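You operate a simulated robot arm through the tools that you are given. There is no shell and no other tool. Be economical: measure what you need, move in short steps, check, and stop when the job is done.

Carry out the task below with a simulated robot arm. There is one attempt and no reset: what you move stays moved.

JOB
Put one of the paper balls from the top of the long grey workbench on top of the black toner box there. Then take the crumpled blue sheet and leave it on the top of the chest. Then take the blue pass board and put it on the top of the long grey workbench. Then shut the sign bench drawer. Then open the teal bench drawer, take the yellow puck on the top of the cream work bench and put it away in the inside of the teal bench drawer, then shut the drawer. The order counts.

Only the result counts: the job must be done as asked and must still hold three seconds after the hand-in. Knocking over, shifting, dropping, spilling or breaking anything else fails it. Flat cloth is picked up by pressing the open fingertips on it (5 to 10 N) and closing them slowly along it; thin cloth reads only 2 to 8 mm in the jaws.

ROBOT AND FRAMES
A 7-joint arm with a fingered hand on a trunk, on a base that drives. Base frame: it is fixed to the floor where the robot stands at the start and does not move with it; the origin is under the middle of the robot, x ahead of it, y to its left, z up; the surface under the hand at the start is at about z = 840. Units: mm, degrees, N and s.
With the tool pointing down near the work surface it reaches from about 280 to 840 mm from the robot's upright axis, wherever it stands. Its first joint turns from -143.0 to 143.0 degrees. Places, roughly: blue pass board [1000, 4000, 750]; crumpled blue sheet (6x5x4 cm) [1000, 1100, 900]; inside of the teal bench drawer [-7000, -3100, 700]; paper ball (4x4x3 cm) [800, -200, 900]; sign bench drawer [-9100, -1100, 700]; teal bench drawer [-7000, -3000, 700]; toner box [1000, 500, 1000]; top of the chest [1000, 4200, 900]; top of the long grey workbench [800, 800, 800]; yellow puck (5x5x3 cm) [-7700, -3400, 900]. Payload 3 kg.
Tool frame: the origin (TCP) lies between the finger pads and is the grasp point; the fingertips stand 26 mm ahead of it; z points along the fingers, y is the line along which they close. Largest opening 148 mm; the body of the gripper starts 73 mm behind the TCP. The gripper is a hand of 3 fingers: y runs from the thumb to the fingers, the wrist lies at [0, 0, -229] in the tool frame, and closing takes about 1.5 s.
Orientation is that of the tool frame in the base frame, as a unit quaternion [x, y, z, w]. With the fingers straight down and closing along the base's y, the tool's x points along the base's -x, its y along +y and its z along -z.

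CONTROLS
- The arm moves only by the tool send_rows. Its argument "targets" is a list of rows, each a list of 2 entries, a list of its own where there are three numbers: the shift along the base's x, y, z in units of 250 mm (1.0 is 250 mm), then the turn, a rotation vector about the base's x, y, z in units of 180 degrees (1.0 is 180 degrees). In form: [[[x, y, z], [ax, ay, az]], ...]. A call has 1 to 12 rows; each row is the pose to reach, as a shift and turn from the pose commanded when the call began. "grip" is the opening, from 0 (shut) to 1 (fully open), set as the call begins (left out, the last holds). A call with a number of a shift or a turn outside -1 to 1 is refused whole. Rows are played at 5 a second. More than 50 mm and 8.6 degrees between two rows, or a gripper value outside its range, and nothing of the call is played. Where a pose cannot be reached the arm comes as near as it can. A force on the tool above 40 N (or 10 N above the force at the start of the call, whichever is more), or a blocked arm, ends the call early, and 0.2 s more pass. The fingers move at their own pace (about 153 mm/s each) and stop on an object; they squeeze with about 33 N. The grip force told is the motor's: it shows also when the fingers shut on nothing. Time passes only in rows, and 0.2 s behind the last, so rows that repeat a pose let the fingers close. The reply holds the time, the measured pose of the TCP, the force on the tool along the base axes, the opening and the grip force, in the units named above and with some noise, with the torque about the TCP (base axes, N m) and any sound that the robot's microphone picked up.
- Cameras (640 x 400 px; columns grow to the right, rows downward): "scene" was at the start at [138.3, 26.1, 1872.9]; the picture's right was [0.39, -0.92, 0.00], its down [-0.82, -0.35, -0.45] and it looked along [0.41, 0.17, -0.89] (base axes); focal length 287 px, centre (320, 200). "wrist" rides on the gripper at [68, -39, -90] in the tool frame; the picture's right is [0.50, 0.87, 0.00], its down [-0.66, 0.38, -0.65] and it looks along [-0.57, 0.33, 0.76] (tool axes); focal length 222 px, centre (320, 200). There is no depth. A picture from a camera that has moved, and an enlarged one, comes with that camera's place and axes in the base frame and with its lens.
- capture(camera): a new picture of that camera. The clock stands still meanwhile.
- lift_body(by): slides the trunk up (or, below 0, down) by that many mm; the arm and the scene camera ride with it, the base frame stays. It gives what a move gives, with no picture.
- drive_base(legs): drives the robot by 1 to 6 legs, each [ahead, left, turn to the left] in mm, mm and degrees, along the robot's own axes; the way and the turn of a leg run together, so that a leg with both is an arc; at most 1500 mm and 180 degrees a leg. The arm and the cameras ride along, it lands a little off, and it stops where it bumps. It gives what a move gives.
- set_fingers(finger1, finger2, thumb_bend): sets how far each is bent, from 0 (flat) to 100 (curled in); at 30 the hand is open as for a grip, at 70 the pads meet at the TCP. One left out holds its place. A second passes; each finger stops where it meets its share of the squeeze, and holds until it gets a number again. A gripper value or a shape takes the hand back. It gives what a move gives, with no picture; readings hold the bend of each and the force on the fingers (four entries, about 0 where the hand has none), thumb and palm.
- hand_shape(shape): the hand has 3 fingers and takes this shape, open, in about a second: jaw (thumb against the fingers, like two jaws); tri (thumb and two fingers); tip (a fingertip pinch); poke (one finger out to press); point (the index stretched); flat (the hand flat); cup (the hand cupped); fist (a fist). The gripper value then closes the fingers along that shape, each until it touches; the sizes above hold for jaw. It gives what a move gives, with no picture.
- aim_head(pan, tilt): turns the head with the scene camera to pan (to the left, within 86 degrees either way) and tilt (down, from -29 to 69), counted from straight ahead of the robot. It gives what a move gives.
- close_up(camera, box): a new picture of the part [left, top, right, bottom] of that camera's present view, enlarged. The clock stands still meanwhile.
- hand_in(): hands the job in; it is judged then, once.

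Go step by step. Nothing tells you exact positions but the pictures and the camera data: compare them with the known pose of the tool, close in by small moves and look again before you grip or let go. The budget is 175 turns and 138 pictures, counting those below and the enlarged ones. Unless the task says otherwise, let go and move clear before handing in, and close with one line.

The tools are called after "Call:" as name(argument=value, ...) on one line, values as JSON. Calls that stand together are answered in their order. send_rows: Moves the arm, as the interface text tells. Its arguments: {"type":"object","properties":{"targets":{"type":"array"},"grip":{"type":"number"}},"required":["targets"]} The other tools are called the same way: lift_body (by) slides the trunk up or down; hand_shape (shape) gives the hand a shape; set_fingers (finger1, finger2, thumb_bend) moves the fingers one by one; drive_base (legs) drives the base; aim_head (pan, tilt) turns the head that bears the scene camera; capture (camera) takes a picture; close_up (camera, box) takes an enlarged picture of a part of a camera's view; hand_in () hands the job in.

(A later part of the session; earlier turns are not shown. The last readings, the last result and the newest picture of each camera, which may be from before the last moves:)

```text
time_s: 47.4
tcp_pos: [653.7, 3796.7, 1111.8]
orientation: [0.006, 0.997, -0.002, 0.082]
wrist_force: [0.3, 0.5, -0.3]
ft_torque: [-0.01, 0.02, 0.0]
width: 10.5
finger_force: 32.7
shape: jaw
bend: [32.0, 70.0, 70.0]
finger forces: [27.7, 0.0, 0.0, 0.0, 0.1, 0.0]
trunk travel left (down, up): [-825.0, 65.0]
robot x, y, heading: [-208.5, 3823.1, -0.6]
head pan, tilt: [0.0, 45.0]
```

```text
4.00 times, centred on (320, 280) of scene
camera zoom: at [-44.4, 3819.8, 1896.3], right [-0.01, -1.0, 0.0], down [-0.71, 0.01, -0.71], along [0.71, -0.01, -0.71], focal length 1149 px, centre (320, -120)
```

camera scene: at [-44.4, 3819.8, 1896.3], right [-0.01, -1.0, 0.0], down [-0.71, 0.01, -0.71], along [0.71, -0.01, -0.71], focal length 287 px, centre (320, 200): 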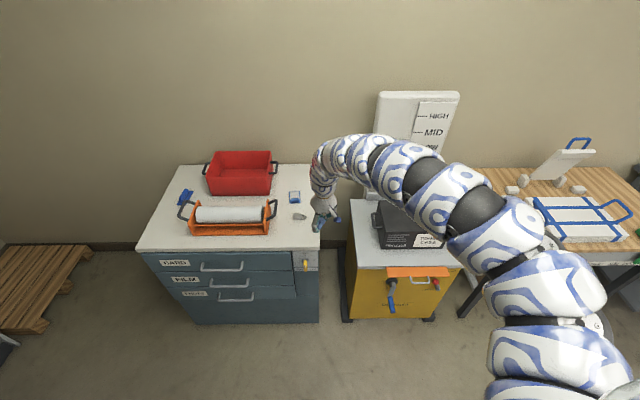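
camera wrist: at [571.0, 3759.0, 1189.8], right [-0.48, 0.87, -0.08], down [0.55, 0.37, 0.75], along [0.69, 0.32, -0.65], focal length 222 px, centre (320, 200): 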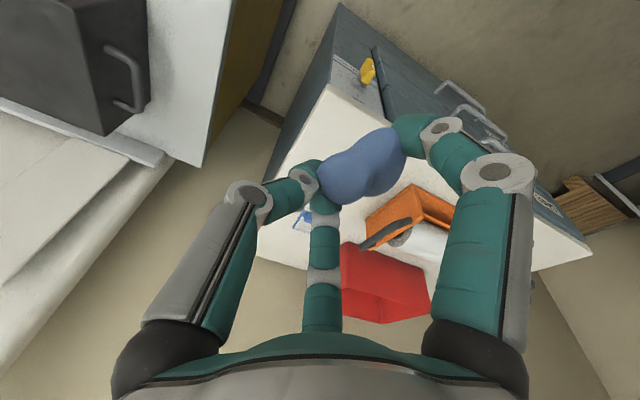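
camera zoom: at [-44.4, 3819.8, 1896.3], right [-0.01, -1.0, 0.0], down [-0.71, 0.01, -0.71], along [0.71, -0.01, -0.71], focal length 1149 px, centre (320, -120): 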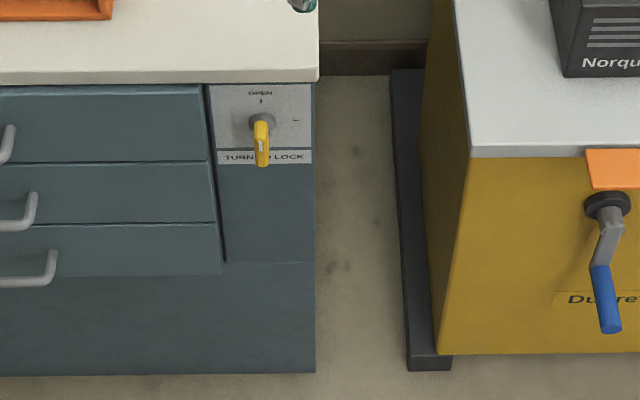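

The blue "GUEST" board with a block grip lies on the chest at about (1016,3950), which matches the hint for the pass board. First I'll place the sheet on the free front-right area near (765,3905), driving ahead 250 mm.

Call:
drive_base(legs=[[250, 0, 0.4]])

Call:
send_rows(targets=[[[-0.12, 0.1, 0], [0, 0, 0]], [[-0.24, 0.2, 0], [0, 0, 0]], [[-0.36, 0.3, 0], [0, 0, 0]], [[-0.48, 0.4, 0], [0, 0, 0]], [[-0.48, 0.4, -0.15], [0, 0, 0]], [[-0.48, 0.4, -0.3], [0, 0, 0]], [[-0.48, 0.4, -0.45], [0, 0, 0]]])

Call:
capture(camera="wrist")

Call:
capture(camera="scene")

```text
time_s: 49.2
tcp_pos: [899.3, 3801.9, 1111.7]
orientation: [0.002, 0.997, -0.001, 0.081]
wrist_force: [-0.5, 1.0, -0.5]
ft_torque: [-0.02, 0.03, -0.02]
width: 10.3
finger_force: 33.1
shape: jaw
bend: [32.0, 70.0, 70.0]
finger forces: [27.6, 0.1, 0.1, 0.0, 0.0, 0.0]
trunk travel left (down, up): [-825.0, 65.0]
robot x, y, heading: [35.8, 3818.6, -0.2]
head pan, tilt: [0.0, 45.0]
```

```text
time_s: 50.8
tcp_pos: [778.4, 3901.3, 1000.0]
orientation: [0.002, 0.997, -0.001, 0.082]
wrist_force: [0.4, 0.2, -0.1]
ft_torque: [0.0, -0.03, 0.01]
width: 10.6
finger_force: 33.0
shape: jaw
bend: [33.0, 70.0, 70.0]
finger forces: [27.7, 0.0, 0.1, 0.0, 0.1, 0.0]
out of reach, approached as far as the arm can: row 2, 3, 4, 5, 6
trunk travel left (down, up): [-825.0, 65.0]
robot x, y, heading: [36.2, 3818.3, -0.4]
head pan, tilt: [0.0, 45.0]
```

```text
102 pictures are left
camera wrist: at [696.7, 3863.2, 1078.7], right [-0.49, 0.87, -0.08], down [0.54, 0.38, 0.75], along [0.68, 0.32, -0.66], focal length 222 px, centre (320, 200)
```

wrist: 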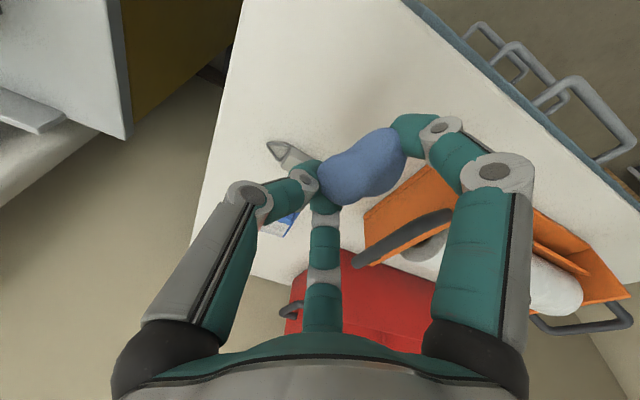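

```text
101 pictures are left
camera scene: at [202.2, 3818.4, 1896.1], right [-0.01, -1.0, 0.0], down [-0.71, 0.0, -0.71], along [0.71, 0.0, -0.71], focal length 287 px, centre (320, 200)
```

scene: 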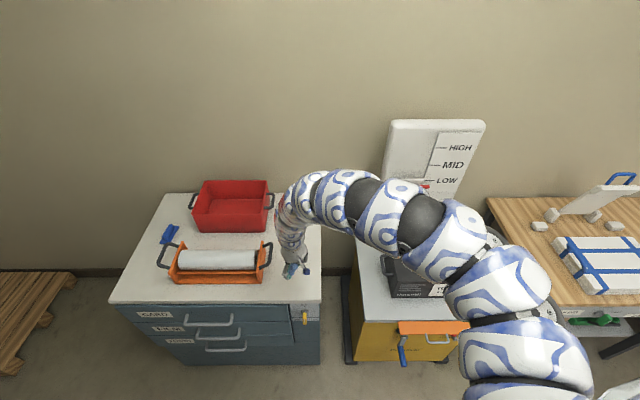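

The sheet is over the free front-right spot. I'll lower it, watching for contact.

Call:
send_rows(targets=[[[0.02, 0, -0.12], [0, 0, 0]], [[0.04, 0, -0.24], [0, 0, 0]], [[0.04, 0, -0.34], [0, 0, 0]], [[0.04, 0, -0.36], [0, 0, 0]], [[0.04, 0, -0.38], [0, 0, 0]], [[0.04, 0, -0.38], [0, 0, 0]]])

Call:
capture(camera="wrist")

```text
time_s: 52.2
tcp_pos: [788.7, 3902.2, 904.9]
orientation: [0.001, 0.997, -0.001, 0.083]
wrist_force: [-0.5, -1.4, 0.0]
ft_torque: [-0.02, -0.02, -0.01]
width: 10.7
finger_force: 32.6
shape: jaw
bend: [33.0, 70.0, 70.0]
finger forces: [27.5, 0.0, 0.0, 0.0, 0.1, 0.0]
trunk travel left (down, up): [-825.0, 65.0]
robot x, y, heading: [39.5, 3815.5, -0.0]
head pan, tilt: [0.0, 45.0]
```

```text
100 pictures are left
camera wrist: at [706.9, 3864.0, 983.0], right [-0.49, 0.87, -0.08], down [0.54, 0.38, 0.75], along [0.68, 0.32, -0.65], focal length 222 px, centre (320, 200)
```

wrist: 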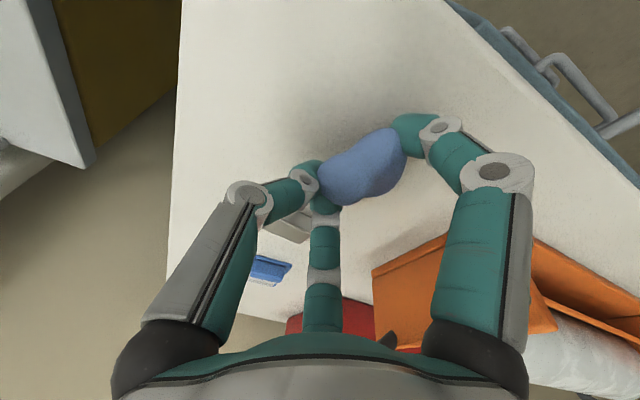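

Call:
send_rows(targets=[[[0, 0, -0.016], [0, 0, 0]], [[0, 0, -0.032], [0, 0, 0]], [[0, 0, -0.032], [0, 0, 0]]])

```text
time_s: 53.0
tcp_pos: [788.8, 3902.1, 896.1]
orientation: [0.003, 0.997, -0.002, 0.082]
wrist_force: [0.5, -0.3, 0.4]
ft_torque: [-0.01, 0.0, 0.03]
width: 10.6
finger_force: 32.9
shape: jaw
bend: [33.0, 70.0, 70.0]
finger forces: [27.6, 0.0, 0.0, 0.1, 0.0, 0.0]
trunk travel left (down, up): [-825.0, 65.0]
robot x, y, heading: [38.7, 3819.0, -0.4]
head pan, tilt: [0.0, 45.0]
```

Call:
send_rows(targets=[[[0, 0, -0.016], [0, 0, 0]], [[0, 0, -0.03], [0, 0, 0]], [[0, 0, -0.03], [0, 0, 0]]])

```text
time_s: 53.8
tcp_pos: [789.0, 3902.1, 891.1]
orientation: [0.001, 0.997, 0.0, 0.083]
wrist_force: [-2.7, 1.3, 26.9]
ft_torque: [0.59, 1.17, -0.04]
width: 9.6
finger_force: 32.7
shape: jaw
bend: [31.0, 70.0, 70.0]
finger forces: [60.5, 0.0, 0.0, 0.0, 0.0, 0.0]
trunk travel left (down, up): [-825.0, 65.0]
robot x, y, heading: [36.4, 3818.9, -0.3]
head pan, tilt: [0.0, 45.0]
```

Contact with the top. I'll ease up 1.5 mm and open.

Call:
send_rows(targets=[[[0, 0, 0.008], [0, 0, 0]], [[0, 0, 0.008], [0, 0, 0]], [[0, 0, 0.008], [0, 0, 0]], [[0, 0, 0.008], [0, 0, 0]], [[0, 0, 0.008], [0, 0, 0]]], grip=0.6)

Call:
capture(camera="wrist")

```text
time_s: 55.0
tcp_pos: [789.7, 3902.4, 893.8]
orientation: [0.001, 0.997, -0.001, 0.083]
wrist_force: [-1.3, -0.8, 14.2]
ft_torque: [0.21, 0.55, 0.05]
width: 85.7
finger_force: 0.1
shape: jaw
bend: [79.0, 32.0, 70.0]
finger forces: [14.5, 0.0, 0.0, 0.1, 0.0, 0.0]
trunk travel left (down, up): [-825.0, 65.0]
robot x, y, heading: [35.3, 3817.4, -0.2]
head pan, tilt: [0.0, 45.0]
```

```text
99 pictures are left
camera wrist: at [706.2, 3863.6, 969.5], right [-0.49, 0.87, -0.08], down [0.54, 0.38, 0.75], along [0.68, 0.32, -0.65], focal length 222 px, centre (320, 200)
```

wrist: 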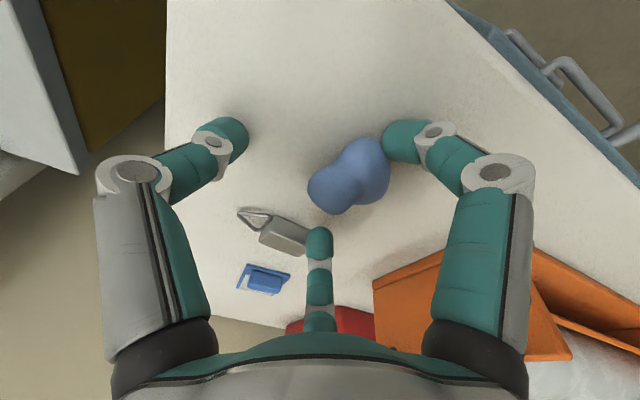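

The sheet is down. I'll lift straight up and look at everything, including the blue boards.

Call:
send_rows(targets=[[[0, 0, 0.04], [0, 0, 0]], [[0, 0, 0.2], [0, 0, 0]], [[0, 0, 0.38], [0, 0, 0]], [[0, 0, 0.56], [0, 0, 0]], [[0, 0, 0.74], [0, 0, 0]]])

Call:
capture(camera="wrist")

Call:
close_up(camera="scene", box=[100, 170, 340, 380])

```text
time_s: 56.2
tcp_pos: [803.4, 3908.8, 1065.8]
orientation: [0.002, 0.997, 0.0, 0.081]
wrist_force: [0.3, -0.5, 0.4]
ft_torque: [0.04, 0.01, 0.03]
width: 88.2
finger_force: 0.0
shape: jaw
bend: [32.0, 32.0, 70.0]
finger forces: [0.0, 0.1, 0.1, 0.1, 0.1, 0.0]
out of reach, approached as far as the arm can: row 5
trunk travel left (down, up): [-825.0, 65.0]
robot x, y, heading: [38.4, 3818.3, -0.4]
head pan, tilt: [0.0, 45.0]
```

```text
98 pictures are left
camera wrist: at [721.0, 3871.3, 1144.0], right [-0.49, 0.87, -0.08], down [0.54, 0.38, 0.75], along [0.68, 0.32, -0.66], focal length 222 px, centre (320, 200)
```

wrist: 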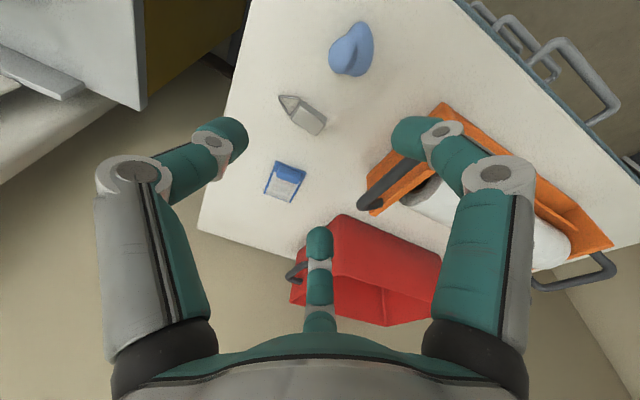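

```text
1.90 times, centred on (220, 275) of scene
camera zoom: at [201.8, 3817.4, 1896.1], right [-0.01, -1.0, 0.0], down [-0.71, 0.0, -0.71], along [0.71, 0.0, -0.71], focal length 547 px, centre (510, 57)
```

zoom: 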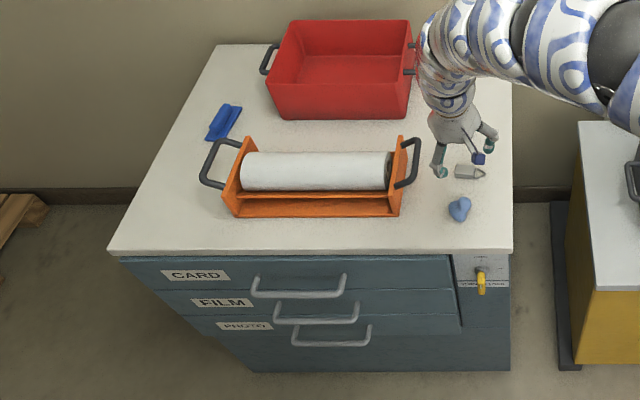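

The sheet rests on the chest top. I'll read the text on the blue board.

Call:
close_up(camera="wrist", box=[255, 150, 315, 210])

Call:
close_up(camera="scene", box=[200, 215, 240, 250])

```text
6.67 times, centred on (285, 180) of wrist
camera zoom: at [721.0, 3871.3, 1144.0], right [-0.49, 0.87, -0.08], down [0.54, 0.38, 0.75], along [0.68, 0.32, -0.66], focal length 1481 px, centre (553, 333)
```

zoom: 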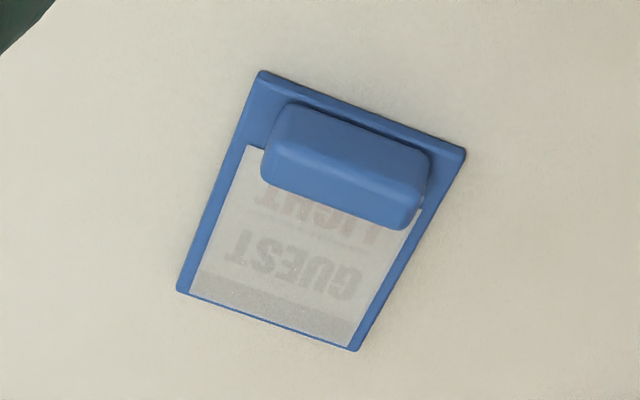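

```text
11.43 times, centred on (220, 232) of scene
camera zoom: at [201.8, 3817.4, 1896.1], right [-0.01, -1.0, 0.0], down [-0.71, 0.0, -0.71], along [0.71, 0.0, -0.71], focal length 3282 px, centre (1463, -171)
```

zoom: 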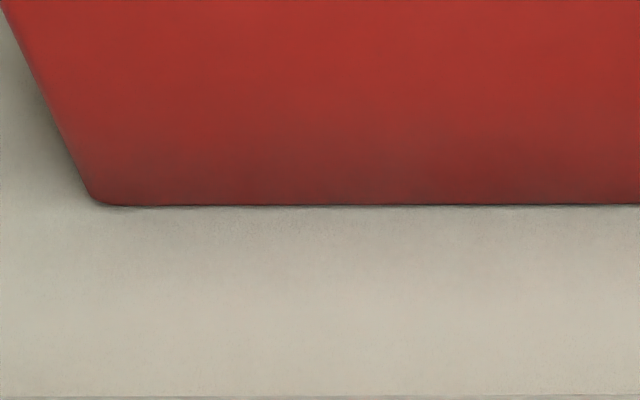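

Coarse rounding suits this "GUEST" board at (1016,3950). I'll check the other blue board on the left before deciding.

Call:
close_up(camera="scene", box=[148, 216, 192, 252])

```text
11.11 times, centred on (170, 234) of scene
camera zoom: at [201.8, 3817.4, 1896.1], right [-0.01, -1.0, 0.0], down [-0.71, 0.0, -0.71], along [0.71, 0.0, -0.71], focal length 3191 px, centre (1987, -178)
```

zoom: 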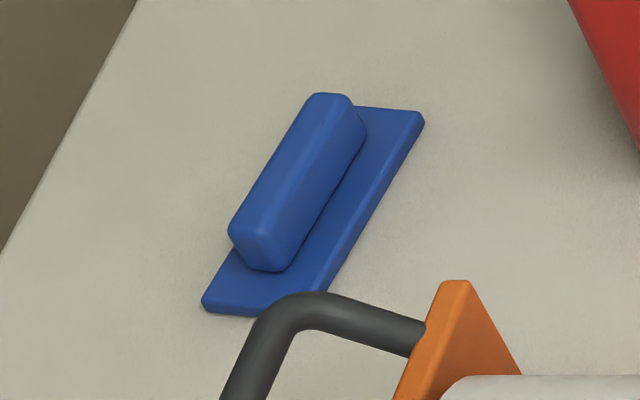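

The left one is an unlabelled squeegee-like block, so the labelled board at about (1004,3930) is the pass board. I'll drive ahead 180 for reach, then turn the hand upright and yaw it 90° to pinch the block across its thickness.

Call:
drive_base(legs=[[180, 0, 0.3]])

Call:
send_rows(targets=[[[0, 0.02, 0], [0, 0.025, 0]], [[0, 0.04, 0], [0, 0.052, 0]]])

Call:
send_rows(targets=[[[0, 0, 0], [0, 0, 0.045]], [[0, 0, 0], [0, 0, 0.09]], [[0, 0, 0], [0, 0, 0.135]], [[0, 0, 0], [0, 0, 0.18]], [[0, 0, 0], [0, 0, 0.225]], [[0, 0, 0], [0, 0, 0.27]], [[0, 0, 0], [0, 0, 0.315]], [[0, 0, 0], [0, 0, 0.36]], [[0, 0, 0], [0, 0, 0.405]], [[0, 0, 0], [0, 0, 0.45]], [[0, 0, 0], [0, 0, 0.49]]])

Call:
capture(camera="wrist")

Call:
capture(camera="scene")

```text
time_s: 57.7
tcp_pos: [981.5, 3914.9, 1063.7]
orientation: [-0.001, 0.997, -0.002, 0.079]
wrist_force: [0.3, -0.4, -0.2]
ft_torque: [0.01, 0.03, 0.0]
width: 88.7
finger_force: 0.0
shape: jaw
bend: [32.0, 32.0, 70.0]
finger forces: [0.0, 0.0, 0.1, 0.0, 0.0, 0.1]
trunk travel left (down, up): [-825.0, 65.0]
robot x, y, heading: [217.4, 3817.6, 0.0]
head pan, tilt: [0.0, 45.0]
```

```text
time_s: 58.3
tcp_pos: [981.1, 3924.9, 1065.4]
orientation: [-0.002, 1.0, -0.001, -0.002]
wrist_force: [-0.5, -0.1, 0.0]
ft_torque: [0.04, 0.0, 0.01]
width: 88.6
finger_force: 0.0
shape: jaw
bend: [32.0, 32.0, 70.0]
finger forces: [0.0, 0.1, 0.0, 0.0, 0.0, 0.0]
trunk travel left (down, up): [-825.0, 65.0]
robot x, y, heading: [221.4, 3813.5, 0.0]
head pan, tilt: [0.0, 45.0]
```

```text
time_s: 60.7
tcp_pos: [981.6, 3924.1, 1066.6]
orientation: [-0.698, 0.716, -0.002, 0.001]
wrist_force: [0.1, -0.1, 0.1]
ft_torque: [0.01, -0.01, -0.05]
width: 88.4
finger_force: 0.0
shape: jaw
bend: [32.0, 32.0, 70.0]
finger forces: [0.0, 0.0, 0.1, 0.1, 0.1, 0.0]
trunk travel left (down, up): [-825.0, 65.0]
robot x, y, heading: [219.5, 3819.1, -0.2]
head pan, tilt: [0.0, 45.0]
```

```text
93 pictures are left
camera wrist: at [1017.2, 3856.1, 1156.1], right [-0.88, -0.48, 0.0], down [-0.36, 0.67, 0.65], along [-0.31, 0.57, -0.76], focal length 222 px, centre (320, 200)
```

wrist: 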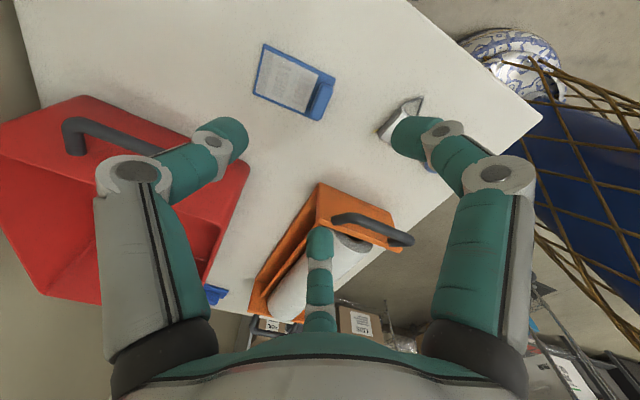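

```text
92 pictures are left
camera scene: at [380.2, 3819.5, 1896.3], right [0.0, -1.0, 0.0], down [-0.71, 0.0, -0.71], along [0.71, 0.0, -0.71], focal length 287 px, centre (320, 200)
```

scene: 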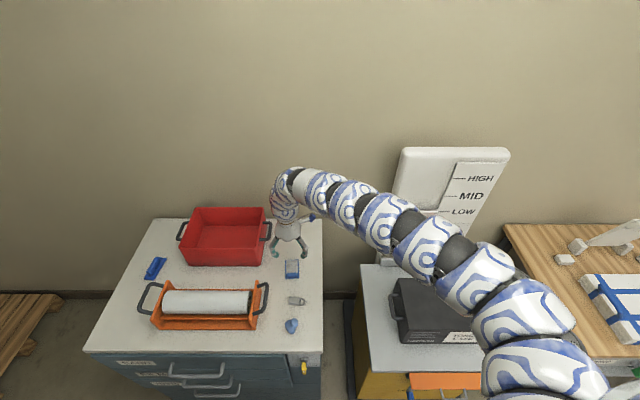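

Call:
close_up(camera="wrist", box=[235, 30, 355, 130])

```text
4.00 times, centred on (295, 80) of wrist
camera zoom: at [1017.2, 3856.1, 1156.1], right [-0.88, -0.48, 0.0], down [-0.36, 0.67, 0.65], along [-0.31, 0.57, -0.76], focal length 888 px, centre (420, 680)
```

zoom: 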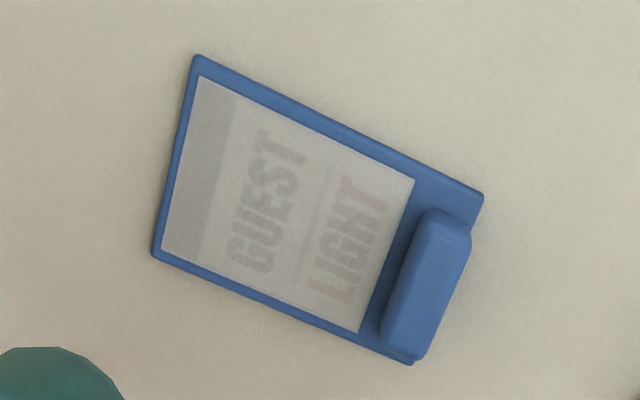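

The board reads "GUEST LIGHT", with a block at about (977,3924) running along y and turned about 5°. I'll align, shift 4 mm and descend to just above the board.

Call:
send_rows(targets=[[[-0.016, 0.005, -0.19], [0, 0, 0.02]], [[-0.016, 0.005, -0.38], [0, 0, 0.038]], [[-0.016, 0.005, -0.5], [0, 0, 0.038]], [[-0.016, 0.005, -0.6], [0, 0, 0.038]], [[-0.016, 0.005, -0.66], [0, 0, 0.038]], [[-0.016, 0.005, -0.66], [0, 0, 0.038]]], grip=0.55)

Call:
capture(camera="wrist")

```text
time_s: 62.1
tcp_pos: [976.5, 3925.9, 900.8]
orientation: [0.738, -0.675, 0.002, 0.0]
wrist_force: [0.0, -0.7, -0.2]
ft_torque: [-0.01, 0.01, 0.03]
width: 82.2
finger_force: 0.1
shape: jaw
bend: [34.0, 34.0, 70.0]
finger forces: [0.0, 0.1, 0.0, 0.0, 0.0, 0.1]
trunk travel left (down, up): [-825.0, 65.0]
robot x, y, heading: [218.0, 3817.7, -0.1]
head pan, tilt: [0.0, 45.0]
```

```text
90 pictures are left
camera wrist: at [1020.3, 3862.5, 990.8], right [-0.82, -0.58, 0.0], down [-0.44, 0.62, 0.65], along [-0.38, 0.53, -0.76], focal length 222 px, centre (320, 200)
```

wrist: 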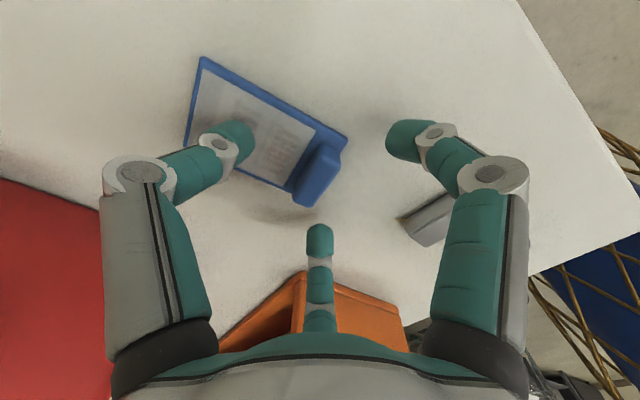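

The block sits between the fingers. I'll go down 7 mm and close.

Call:
send_rows(targets=[[[0, 0, -0.015], [0, 0, 0]], [[0, 0, -0.028], [0, 0, 0]], [[0, 0, -0.028], [0, 0, 0]]])

Call:
send_rows(targets=[[[0, 0, 0], [0, 0, 0]], [[0, 0, 0], [0, 0, 0]], [[0, 0, 0], [0, 0, 0]], [[0, 0, 0], [0, 0, 0]], [[0, 0, 0], [0, 0, 0]], [[0, 0, 0], [0, 0, 0]], [[0, 0, 0], [0, 0, 0]]], grip=0.0)

Call:
capture(camera="wrist")

```text
time_s: 62.9
tcp_pos: [976.7, 3925.4, 893.2]
orientation: [0.739, -0.674, 0.002, 0.0]
wrist_force: [0.2, -0.4, 0.2]
ft_torque: [0.0, -0.01, 0.03]
width: 81.6
finger_force: 0.1
shape: jaw
bend: [34.0, 34.0, 70.0]
finger forces: [0.0, 0.1, 0.1, 0.0, 0.1, 0.0]
trunk travel left (down, up): [-825.0, 65.0]
robot x, y, heading: [217.9, 3820.4, 0.0]
head pan, tilt: [0.0, 45.0]
```

```text
time_s: 64.5
tcp_pos: [976.7, 3926.4, 892.4]
orientation: [0.739, -0.674, 0.002, 0.0]
wrist_force: [0.8, 0.5, 0.2]
ft_torque: [0.0, -0.09, -0.06]
width: 16.5
finger_force: 33.2
shape: jaw
bend: [75.0, 75.0, 70.0]
finger forces: [26.9, 27.1, 0.0, 0.0, 32.3, 0.0]
trunk travel left (down, up): [-825.0, 65.0]
robot x, y, heading: [224.8, 3817.6, 0.5]
head pan, tilt: [0.0, 45.0]
```

```text
89 pictures are left
camera wrist: at [1020.4, 3862.5, 984.0], right [-0.82, -0.58, 0.0], down [-0.44, 0.62, 0.65], along [-0.38, 0.53, -0.76], focal length 222 px, centre (320, 200)
```

wrist: 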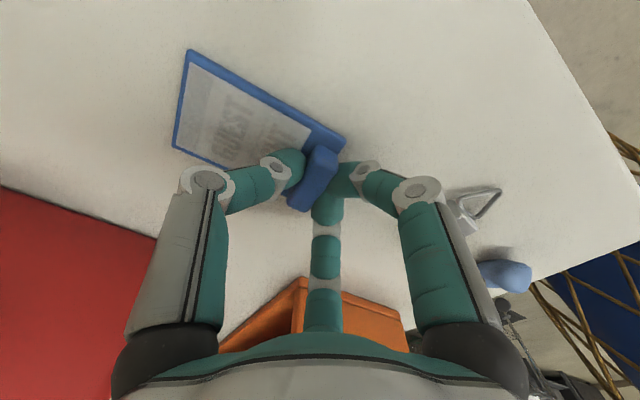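

All three fingers hold the block. I'll lift it, back off, and drive back right to the long grey bench.

Call:
send_rows(targets=[[[0, 0, 0.05], [0, 0, 0]], [[0, 0, 0.2], [0, 0, 0]], [[0, 0, 0.38], [0, 0, 0]], [[0, 0, 0.57], [0, 0, 0]], [[0, 0, 0.76], [0, 0, 0]], [[0, 0, 0.92], [0, 0, 0]]])

Call:
drive_base(legs=[[-400, 0, 0]])

Call:
capture(camera="wrist")

Call:
capture(camera="scene")

```text
time_s: 65.9
tcp_pos: [975.8, 3926.3, 1120.5]
orientation: [0.738, -0.675, 0.001, 0.001]
wrist_force: [-1.2, 0.7, 0.6]
ft_torque: [-0.04, -0.01, 0.0]
width: 16.2
finger_force: 32.8
shape: jaw
bend: [75.0, 75.0, 70.0]
finger forces: [0.0, 0.0, 0.0, 0.0, 31.9, 0.0]
trunk travel left (down, up): [-825.0, 65.0]
robot x, y, heading: [218.3, 3819.6, 0.2]
head pan, tilt: [0.0, 45.0]
```

```text
time_s: 68.5
tcp_pos: [570.2, 3921.9, 1122.5]
orientation: [0.737, -0.676, 0.001, 0.0]
wrist_force: [-0.1, 0.3, 0.0]
ft_torque: [0.0, 0.01, 0.01]
width: 16.3
finger_force: 33.1
shape: jaw
bend: [75.0, 75.0, 70.0]
finger forces: [0.0, 0.0, 0.1, 0.0, 31.9, 0.0]
trunk travel left (down, up): [-825.0, 65.0]
robot x, y, heading: [-190.2, 3816.2, -0.2]
head pan, tilt: [0.0, 45.0]
```

```text
88 pictures are left
camera wrist: at [614.7, 3859.6, 1212.2], right [-0.82, -0.57, 0.0], down [-0.43, 0.62, 0.65], along [-0.37, 0.53, -0.76], focal length 222 px, centre (320, 200)
```

wrist: 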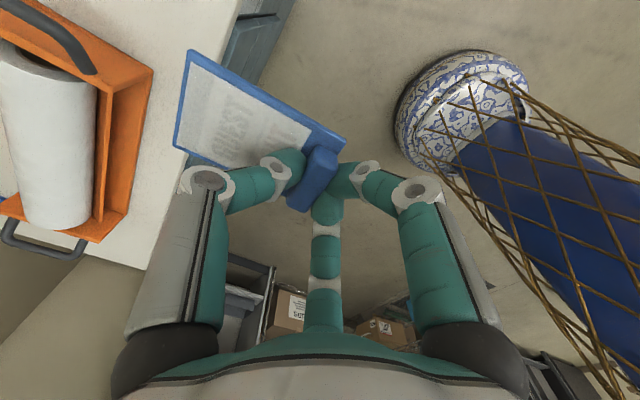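

```text
87 pictures are left
camera scene: at [-27.9, 3819.1, 1896.4], right [0.0, -1.0, 0.0], down [-0.71, 0.0, -0.71], along [0.71, 0.0, -0.71], focal length 287 px, centre (320, 200)
```

scene: 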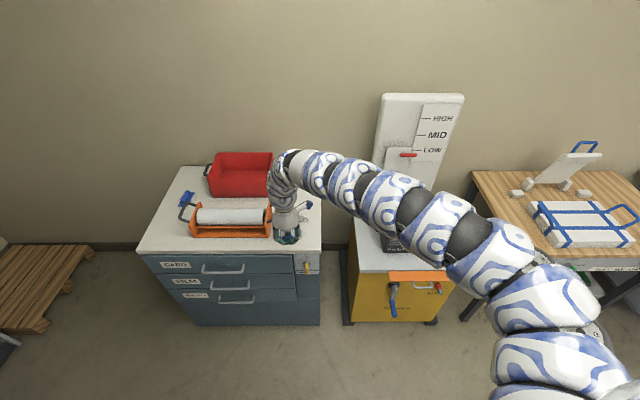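

The board is held. I'll drive right to the bench.

Call:
drive_base(legs=[[0, -1435, 0.2], [0, -1435, 0]])

Call:
drive_base(legs=[[310, 0, 0]])

Call:
capture(camera="scene")

Call:
capture(camera="wrist")

```text
time_s: 82.2
tcp_pos: [609.6, 1090.7, 1121.7]
orientation: [0.746, -0.666, 0.001, 0.001]
wrist_force: [-0.5, 0.7, -0.3]
ft_torque: [0.02, 0.0, -0.02]
width: 16.3
finger_force: 33.8
shape: jaw
bend: [75.0, 75.0, 70.0]
finger forces: [0.0, 0.0, 0.0, 0.0, 31.7, 0.1]
trunk travel left (down, up): [-825.0, 65.0]
robot x, y, heading: [-150.6, 967.3, 1.4]
head pan, tilt: [0.0, 45.0]
```

```text
time_s: 84.3
tcp_pos: [922.9, 1092.6, 1120.6]
orientation: [0.744, -0.668, 0.0, 0.0]
wrist_force: [1.0, -0.1, -1.3]
ft_torque: [0.04, 0.03, -0.01]
width: 16.5
finger_force: 32.8
shape: jaw
bend: [75.0, 75.0, 70.0]
finger forces: [0.0, 0.1, 0.0, 0.0, 31.9, 0.0]
trunk travel left (down, up): [-825.0, 65.0]
robot x, y, heading: [165.7, 973.3, 1.0]
head pan, tilt: [0.0, 45.0]
```

```text
86 pictures are left
camera scene: at [326.8, 977.0, 1896.1], right [0.02, -1.0, 0.0], down [-0.71, -0.01, -0.71], along [0.71, 0.01, -0.71], focal length 287 px, centre (320, 200)
```

scene: 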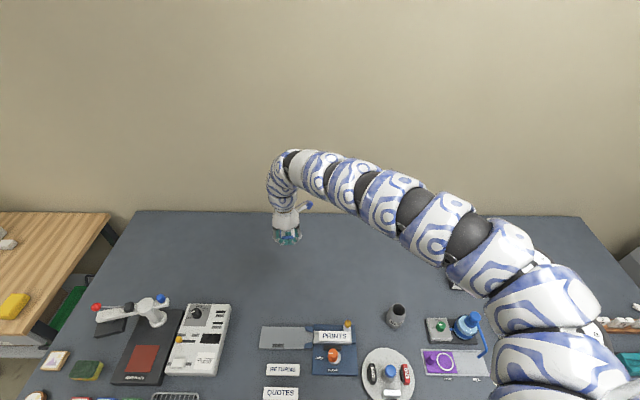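

```text
85 pictures are left
camera wrist: at [967.4, 1030.9, 1210.9], right [-0.81, -0.59, 0.0], down [-0.45, 0.61, 0.65], along [-0.38, 0.53, -0.76], focal length 222 px, centre (320, 200)
```

wrist: 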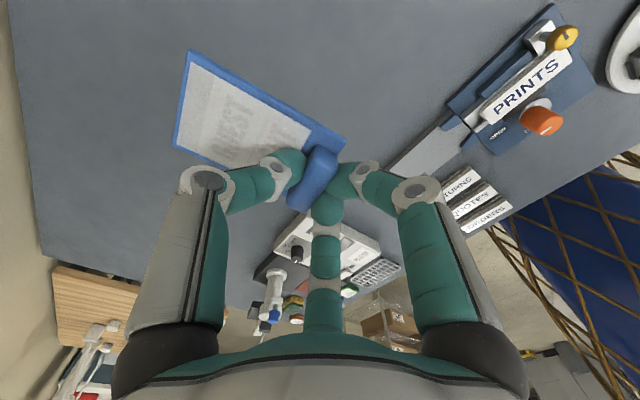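

There is free bench under the board, so I'll descend.

Call:
send_rows(targets=[[[0, 0, -0.19], [0, 0, 0]], [[0, 0, -0.38], [0, 0, 0]], [[0, 0, -0.57], [0, 0, 0]], [[0, 0, -0.76], [0, 0, 0]], [[0, 0, -0.9], [0, 0, 0]], [[0, 0, -0.94], [0, 0, 0]], [[0, 0, -0.96], [0, 0, 0]]])

Call:
send_rows(targets=[[[0, 0, -0.008], [0, 0, 0]], [[0, 0, -0.016], [0, 0, 0]], [[0, 0, -0.024], [0, 0, 0]]])

Call:
capture(camera="wrist")

```text
time_s: 85.9
tcp_pos: [920.9, 1093.6, 882.1]
orientation: [0.744, -0.668, 0.001, 0.0]
wrist_force: [0.1, 0.0, 0.4]
ft_torque: [-0.01, 0.02, 0.0]
width: 16.3
finger_force: 32.9
shape: jaw
bend: [75.0, 75.0, 70.0]
finger forces: [0.0, 0.1, 0.0, 0.0, 31.4, 0.0]
trunk travel left (down, up): [-825.0, 65.0]
robot x, y, heading: [166.1, 975.6, 0.8]
head pan, tilt: [0.0, 45.0]
```

```text
time_s: 86.7
tcp_pos: [921.6, 1093.5, 874.7]
orientation: [0.744, -0.669, 0.002, 0.002]
wrist_force: [-0.2, 0.3, -0.4]
ft_torque: [-0.02, 0.03, 0.01]
width: 16.5
finger_force: 33.2
shape: jaw
bend: [75.0, 75.0, 70.0]
finger forces: [0.1, 0.0, 0.0, 0.0, 31.4, 0.0]
trunk travel left (down, up): [-825.0, 65.0]
robot x, y, heading: [161.7, 976.3, 0.9]
head pan, tilt: [0.0, 45.0]
```

```text
84 pictures are left
camera wrist: at [966.2, 1031.2, 965.6], right [-0.81, -0.59, 0.0], down [-0.45, 0.61, 0.65], along [-0.38, 0.53, -0.76], focal length 222 px, centre (320, 200)
```

wrist: 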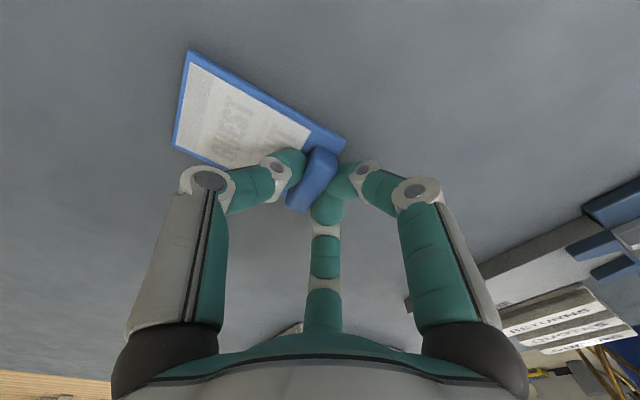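

Call:
send_rows(targets=[[[0, 0, -0.008], [0, 0, 0]], [[0, 0, -0.014], [0, 0, 0]], [[0, 0, -0.014], [0, 0, 0]]])

```text
time_s: 87.5
tcp_pos: [921.9, 1092.6, 872.5]
orientation: [0.743, -0.669, 0.002, -0.001]
wrist_force: [-0.6, 0.0, 2.1]
ft_torque: [-0.01, -0.19, 0.03]
width: 16.3
finger_force: 33.1
shape: jaw
bend: [75.0, 75.0, 70.0]
finger forces: [0.1, 0.0, 0.0, 0.0, 34.5, 0.1]
trunk travel left (down, up): [-825.0, 65.0]
robot x, y, heading: [159.2, 974.6, 1.0]
head pan, tilt: [0.0, 45.0]
```

The board just touches (2 N). I'll go 1.5 mm lower, open and lift away.

Call:
send_rows(targets=[[[0, 0, -0.006], [0, 0, 0]], [[0, 0, -0.006], [0, 0, 0]]])

Call:
send_rows(targets=[[[0, 0, 0], [0, 0, 0]], [[0, 0, 0], [0, 0, 0]], [[0, 0, 0], [0, 0, 0]], [[0, 0, 0], [0, 0, 0]], [[0, 0, 0.02], [0, 0, 0]], [[0, 0, 0.1], [0, 0, 0]], [[0, 0, 0.25], [0, 0, 0]], [[0, 0, 0.43], [0, 0, 0]], [[0, 0, 0.6], [0, 0, 0]], [[0, 0, 0.78], [0, 0, 0]]], grip=0.55)

Call:
capture(camera="wrist")

```text
time_s: 88.1
tcp_pos: [920.9, 1093.7, 872.3]
orientation: [0.744, -0.669, 0.002, -0.001]
wrist_force: [1.4, -1.0, 11.5]
ft_torque: [0.0, -0.34, 0.02]
width: 16.0
finger_force: 33.3
shape: jaw
bend: [75.0, 75.0, 70.0]
finger forces: [0.1, 0.0, 0.0, 0.0, 40.6, 0.0]
trunk travel left (down, up): [-825.0, 65.0]
robot x, y, heading: [159.9, 973.1, 0.8]
head pan, tilt: [0.0, 45.0]
```

```text
time_s: 90.3
tcp_pos: [922.2, 1093.6, 1066.3]
orientation: [0.743, -0.669, 0.002, -0.001]
wrist_force: [0.5, -0.2, -0.3]
ft_torque: [-0.05, 0.03, -0.02]
width: 81.1
finger_force: 0.2
shape: jaw
bend: [34.0, 34.0, 70.0]
finger forces: [0.0, 0.0, 0.1, 0.0, 0.0, 0.1]
trunk travel left (down, up): [-825.0, 65.0]
robot x, y, heading: [163.8, 972.1, 1.0]
head pan, tilt: [0.0, 45.0]
```

```text
83 pictures are left
camera wrist: at [966.7, 1029.8, 1156.7], right [-0.81, -0.59, 0.0], down [-0.45, 0.61, 0.65], along [-0.38, 0.53, -0.76], focal length 222 px, centre (320, 200)
```

wrist: 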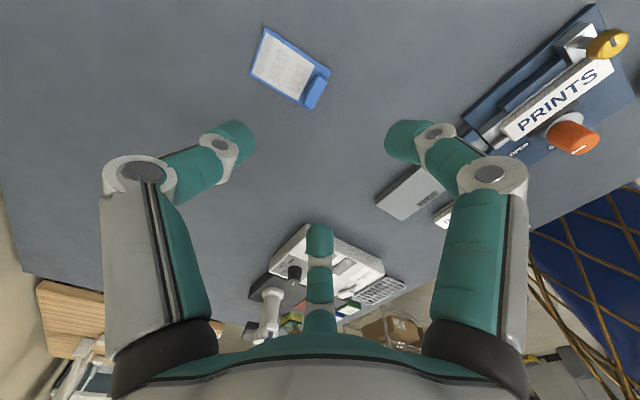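

The pass board is on the grey bench. Next is the sign bench, far behind: I'll back off, draw the hand in and look around.

Call:
drive_base(legs=[[-500, 0, -1]])

Call:
send_rows(targets=[[[-0.18, -0.05, 0], [0, 0, 0]], [[-0.36, -0.1, 0], [0, 0, 0]], [[-0.54, -0.15, 0], [0, 0, 0]], [[-0.72, -0.2, 0], [0, 0, 0]], [[-0.9, -0.25, 0], [0, 0, 0]]])

Call:
aim_head(pan=86, tilt=20)

Call:
capture(camera="scene")

Call:
aim_head(pan=-86, tilt=20)

Call:
capture(camera="scene")

```text
time_s: 93.3
tcp_pos: [422.2, 1073.0, 1065.0]
orientation: [0.737, -0.676, 0.002, 0.001]
wrist_force: [0.2, -0.7, 0.5]
ft_torque: [0.05, -0.03, -0.03]
width: 80.8
finger_force: 0.1
shape: jaw
bend: [34.0, 34.0, 70.0]
finger forces: [0.0, 0.0, 0.0, 0.0, 0.1, 0.1]
trunk travel left (down, up): [-825.0, 65.0]
robot x, y, heading: [-336.8, 966.3, 0.0]
head pan, tilt: [0.0, 45.0]
```

```text
time_s: 94.5
tcp_pos: [331.8, 1063.0, 1010.3]
orientation: [0.737, -0.676, 0.002, 0.001]
wrist_force: [0.4, 0.6, 0.0]
ft_torque: [0.0, -0.04, 0.0]
width: 81.1
finger_force: 0.1
shape: jaw
bend: [34.0, 34.0, 70.0]
finger forces: [0.0, 0.0, 0.1, 0.0, 0.0, 0.1]
out of reach, approached as far as the arm can: row 1, 2, 3, 4, 5
trunk travel left (down, up): [-825.0, 65.0]
robot x, y, heading: [-341.9, 966.3, -0.2]
head pan, tilt: [0.0, 45.0]
```

```text
time_s: 96.1
tcp_pos: [333.3, 1060.7, 1009.7]
orientation: [0.738, -0.675, 0.001, 0.001]
wrist_force: [1.2, -0.8, -0.6]
ft_torque: [-0.01, 0.01, 0.01]
width: 81.4
finger_force: 0.0
shape: jaw
bend: [34.0, 34.0, 70.0]
finger forces: [0.1, 0.0, 0.0, 0.1, 0.1, 0.0]
trunk travel left (down, up): [-825.0, 65.0]
robot x, y, heading: [-339.8, 967.8, -0.1]
head pan, tilt: [85.9, 20.0]
```

```text
82 pictures are left
camera scene: at [-250.7, 1063.3, 1934.9], right [1.0, -0.07, 0.0], down [-0.03, -0.34, -0.94], along [0.07, 0.94, -0.34], focal length 287 px, centre (320, 200)
```

scene: 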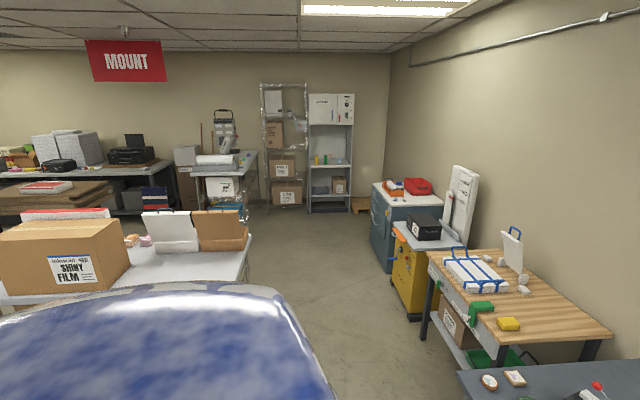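

```text
time_s: 98.7
tcp_pos: [332.8, 1061.1, 1009.8]
orientation: [0.737, -0.676, 0.002, 0.002]
wrist_force: [-1.0, 0.1, 0.0]
ft_torque: [0.01, -0.01, 0.03]
width: 81.3
finger_force: 0.0
shape: jaw
bend: [34.0, 34.0, 70.0]
finger forces: [0.0, 0.0, 0.0, 0.0, 0.0, 0.0]
trunk travel left (down, up): [-825.0, 65.0]
robot x, y, heading: [-338.1, 967.8, 0.0]
head pan, tilt: [-85.9, 20.0]
```

```text
81 pictures are left
camera scene: at [-251.2, 877.4, 1934.9], right [-1.0, -0.07, 0.0], down [-0.02, 0.34, -0.94], along [0.06, -0.94, -0.34], focal length 287 px, centre (320, 200)
```

scene: 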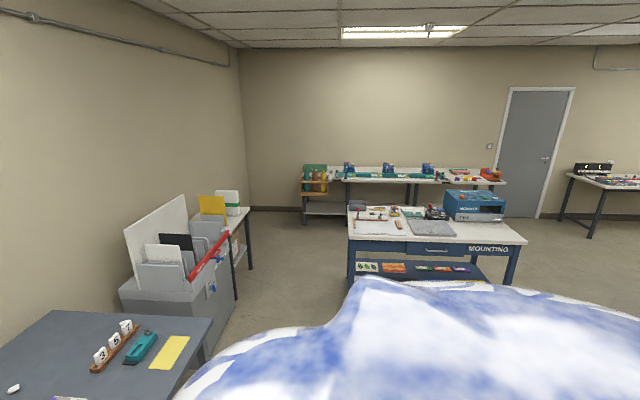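

The way behind must still be seen. I'll turn the robot around in place and look ahead.

Call:
drive_base(legs=[[-100, 0, 0], [0, 0, 180]])

Call:
aim_head(pan=0, tilt=15)

Call:
capture(camera="scene")

```text
time_s: 107.3
tcp_pos: [-1102.5, 831.6, 1008.9]
orientation: [0.65, 0.76, 0.001, -0.001]
wrist_force: [-0.1, 0.0, -0.1]
ft_torque: [0.02, -0.01, 0.0]
width: 81.2
finger_force: 0.1
shape: jaw
bend: [34.0, 34.0, 70.0]
finger forces: [0.0, 0.1, 0.0, 0.1, 0.0, 0.0]
trunk travel left (down, up): [-825.0, 65.0]
robot x, y, heading: [-438.4, 974.3, -176.4]
head pan, tilt: [-85.9, 20.0]
```

```text
time_s: 108.9
tcp_pos: [-1102.3, 831.5, 1009.8]
orientation: [0.65, 0.76, 0.001, -0.001]
wrist_force: [0.8, 0.2, 0.1]
ft_torque: [0.01, -0.02, 0.01]
width: 81.2
finger_force: 0.1
shape: jaw
bend: [34.0, 34.0, 70.0]
finger forces: [0.0, 0.0, 0.1, 0.1, 0.1, 0.0]
trunk travel left (down, up): [-825.0, 65.0]
robot x, y, heading: [-439.0, 970.8, -176.5]
head pan, tilt: [0.0, 15.0]
```

```text
80 pictures are left
camera scene: at [-612.0, 959.6, 1943.1], right [-0.06, 1.0, 0.0], down [0.26, 0.02, -0.97], along [-0.96, -0.06, -0.26], focal length 287 px, centre (320, 200)
```

scene: 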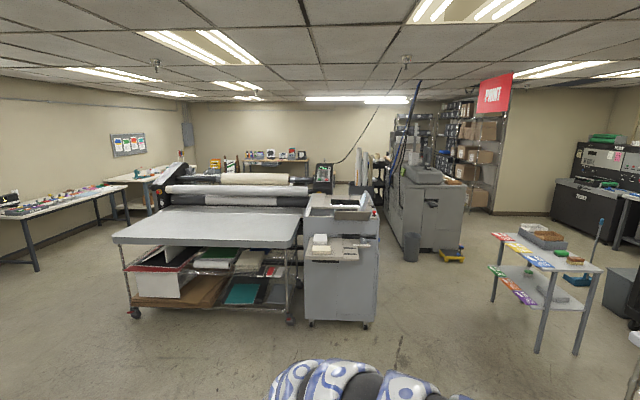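

A laminator cart blocks straight ahead (x≤-3050, y -1200…1290). I'll go around its left: face -y, strafe to x≈-2400, then drive to y≈-1900 and look again.

Call:
drive_base(legs=[[0, 0, 86.5], [0, -1000, 0], [0, -960, 0]])

Call:
capture(camera="scene")

```text
time_s: 122.4
tcp_pos: [-2298.7, 313.8, 1009.6]
orientation: [-0.046, 0.999, -0.001, -0.002]
wrist_force: [-0.5, 0.3, -0.2]
ft_torque: [0.02, -0.01, -0.02]
width: 81.5
finger_force: 0.1
shape: jaw
bend: [34.0, 34.0, 70.0]
finger forces: [0.0, 0.0, 0.0, 0.0, 0.0, 0.0]
trunk travel left (down, up): [-825.0, 65.0]
robot x, y, heading: [-2393.4, 983.2, -89.7]
head pan, tilt: [0.0, 15.0]
```

```text
79 pictures are left
camera scene: at [-2394.0, 812.4, 1943.1], right [-1.0, 0.0, 0.0], down [0.0, 0.26, -0.97], along [0.0, -0.97, -0.26], focal length 287 px, centre (320, 200)
```

scene: 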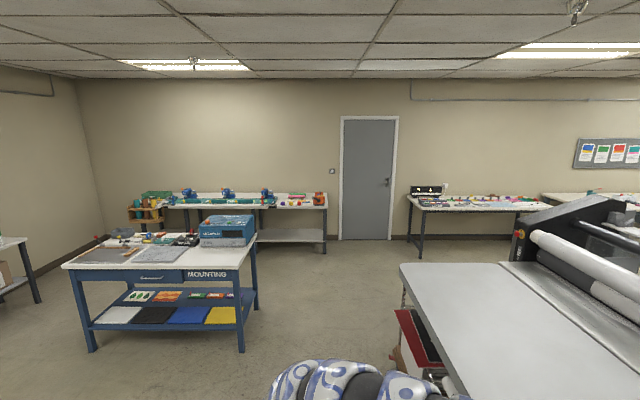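

The lane between x≈-1683 and -3000 is clear. I'll drive ahead to y≈-1900, then turn right to face -x.

Call:
drive_base(legs=[[1450, 0, 0], [1450, 0, 0], [0, 0, -90]])

Call:
capture(camera="scene")

```text
time_s: 140.1
tcp_pos: [-3058.0, -1996.0, 1010.2]
orientation: [0.673, 0.74, 0.001, -0.002]
wrist_force: [0.2, -0.9, -0.4]
ft_torque: [0.02, 0.03, -0.02]
width: 81.3
finger_force: 0.0
shape: jaw
bend: [34.0, 34.0, 70.0]
finger forces: [0.0, 0.0, 0.0, 0.1, 0.1, 0.0]
trunk travel left (down, up): [-825.0, 65.0]
robot x, y, heading: [-2389.4, -1900.2, -179.8]
head pan, tilt: [0.0, 15.0]
```

```text
78 pictures are left
camera scene: at [-2560.7, -1898.8, 1943.1], right [0.0, 1.0, 0.0], down [0.26, 0.0, -0.97], along [-0.97, 0.0, -0.26], focal length 287 px, centre (320, 200)
```

scene: 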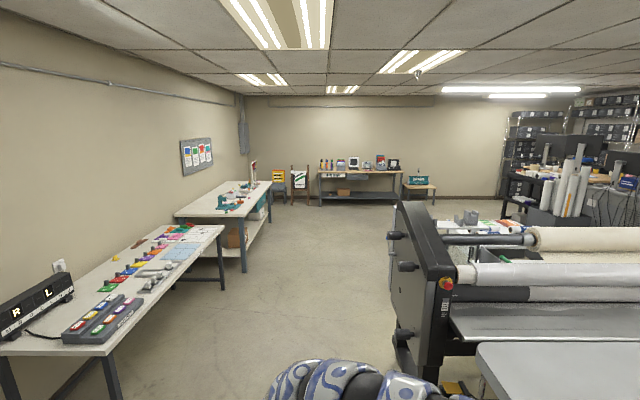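

The lane ahead is clear between the left benches (y≈-2900) and the laminator (y≈-1150). I'll drive on towards the back-wall bench, the sign bench.

Call:
drive_base(legs=[[1400, -30, 0], [1400, 0, 0], [1200, 0, 0]])

Call:
capture(camera="scene")

```text
time_s: 159.5
tcp_pos: [-7087.8, -2021.5, 1010.5]
orientation: [0.666, 0.746, 0.001, -0.001]
wrist_force: [-0.3, -0.5, -0.1]
ft_torque: [0.02, -0.02, 0.01]
width: 81.3
finger_force: 0.0
shape: jaw
bend: [34.0, 34.0, 70.0]
finger forces: [0.0, 0.1, 0.0, 0.0, 0.0, 0.0]
trunk travel left (down, up): [-825.0, 65.0]
robot x, y, heading: [-6420.3, -1913.7, -178.9]
head pan, tilt: [0.0, 15.0]
```

```text
77 pictures are left
camera scene: at [-6592.6, -1914.7, 1943.0], right [-0.02, 1.0, 0.0], down [0.26, 0.01, -0.97], along [-0.97, -0.02, -0.26], focal length 287 px, centre (320, 200)
```

scene: 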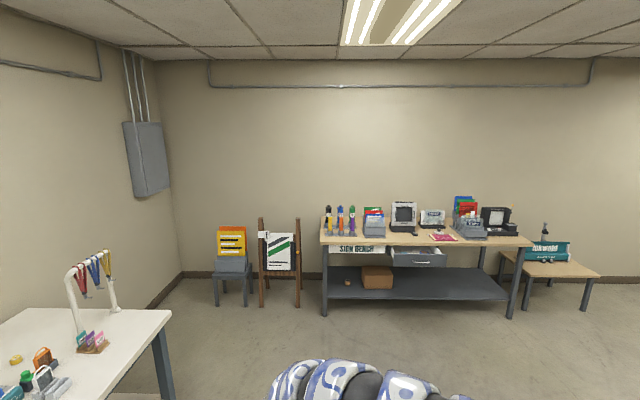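

This is the SIGN BENCH, with its grey drawer standing open. I'll zoom in.

Call:
close_up(camera="scene", box=[310, 190, 540, 330])

```text
2.78 times, centred on (425, 260) of scene
camera zoom: at [-6592.6, -1914.7, 1943.0], right [-0.02, 1.0, 0.0], down [0.26, 0.01, -0.97], along [-0.97, -0.02, -0.26], focal length 799 px, centre (28, 33)
```

zoom: 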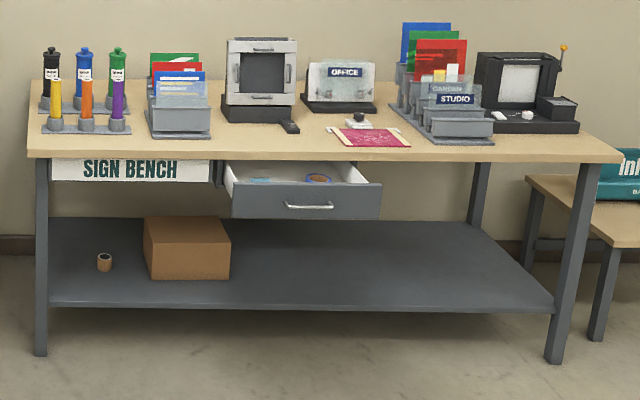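

The drawer front is at about (-8970,-1070,740), out roughly 100 mm. I'll drive up in front of it, then lower the trunk and point the closed hand forwards to push.

Call:
drive_base(legs=[[0, -850, -1.1], [1300, 0, 0], [300, 0, 0]])

Call:
aim_head(pan=0, tilt=50)

Call:
capture(camera="scene")

```text
time_s: 171.7
tcp_pos: [-8693.5, -1186.5, 1009.1]
orientation: [0.673, 0.739, 0.001, -0.001]
wrist_force: [-1.5, -0.2, 0.0]
ft_torque: [-0.01, -0.04, -0.01]
width: 81.3
finger_force: 0.1
shape: jaw
bend: [34.0, 34.0, 70.0]
finger forces: [0.1, 0.0, 0.0, 0.1, 0.0, 0.0]
trunk travel left (down, up): [-825.0, 65.0]
robot x, y, heading: [-8022.5, -1086.5, -179.9]
head pan, tilt: [0.0, 15.0]
```

```text
time_s: 172.7
tcp_pos: [-8692.1, -1185.8, 1010.2]
orientation: [0.674, 0.739, 0.0, -0.002]
wrist_force: [-0.2, 0.3, 0.5]
ft_torque: [-0.04, -0.01, 0.02]
width: 81.2
finger_force: 0.0
shape: jaw
bend: [34.0, 34.0, 70.0]
finger forces: [0.0, 0.0, 0.0, 0.0, 0.0, 0.2]
trunk travel left (down, up): [-825.0, 65.0]
robot x, y, heading: [-8026.9, -1090.9, -179.8]
head pan, tilt: [0.0, 50.0]
```

```text
75 pictures are left
camera scene: at [-8178.9, -1088.4, 1889.4], right [0.0, 1.0, 0.0], down [0.77, 0.0, -0.64], along [-0.64, 0.0, -0.77], focal length 287 px, centre (320, 200)
```

scene: 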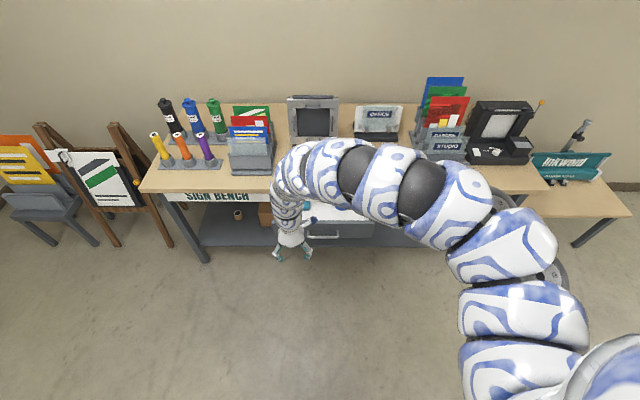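

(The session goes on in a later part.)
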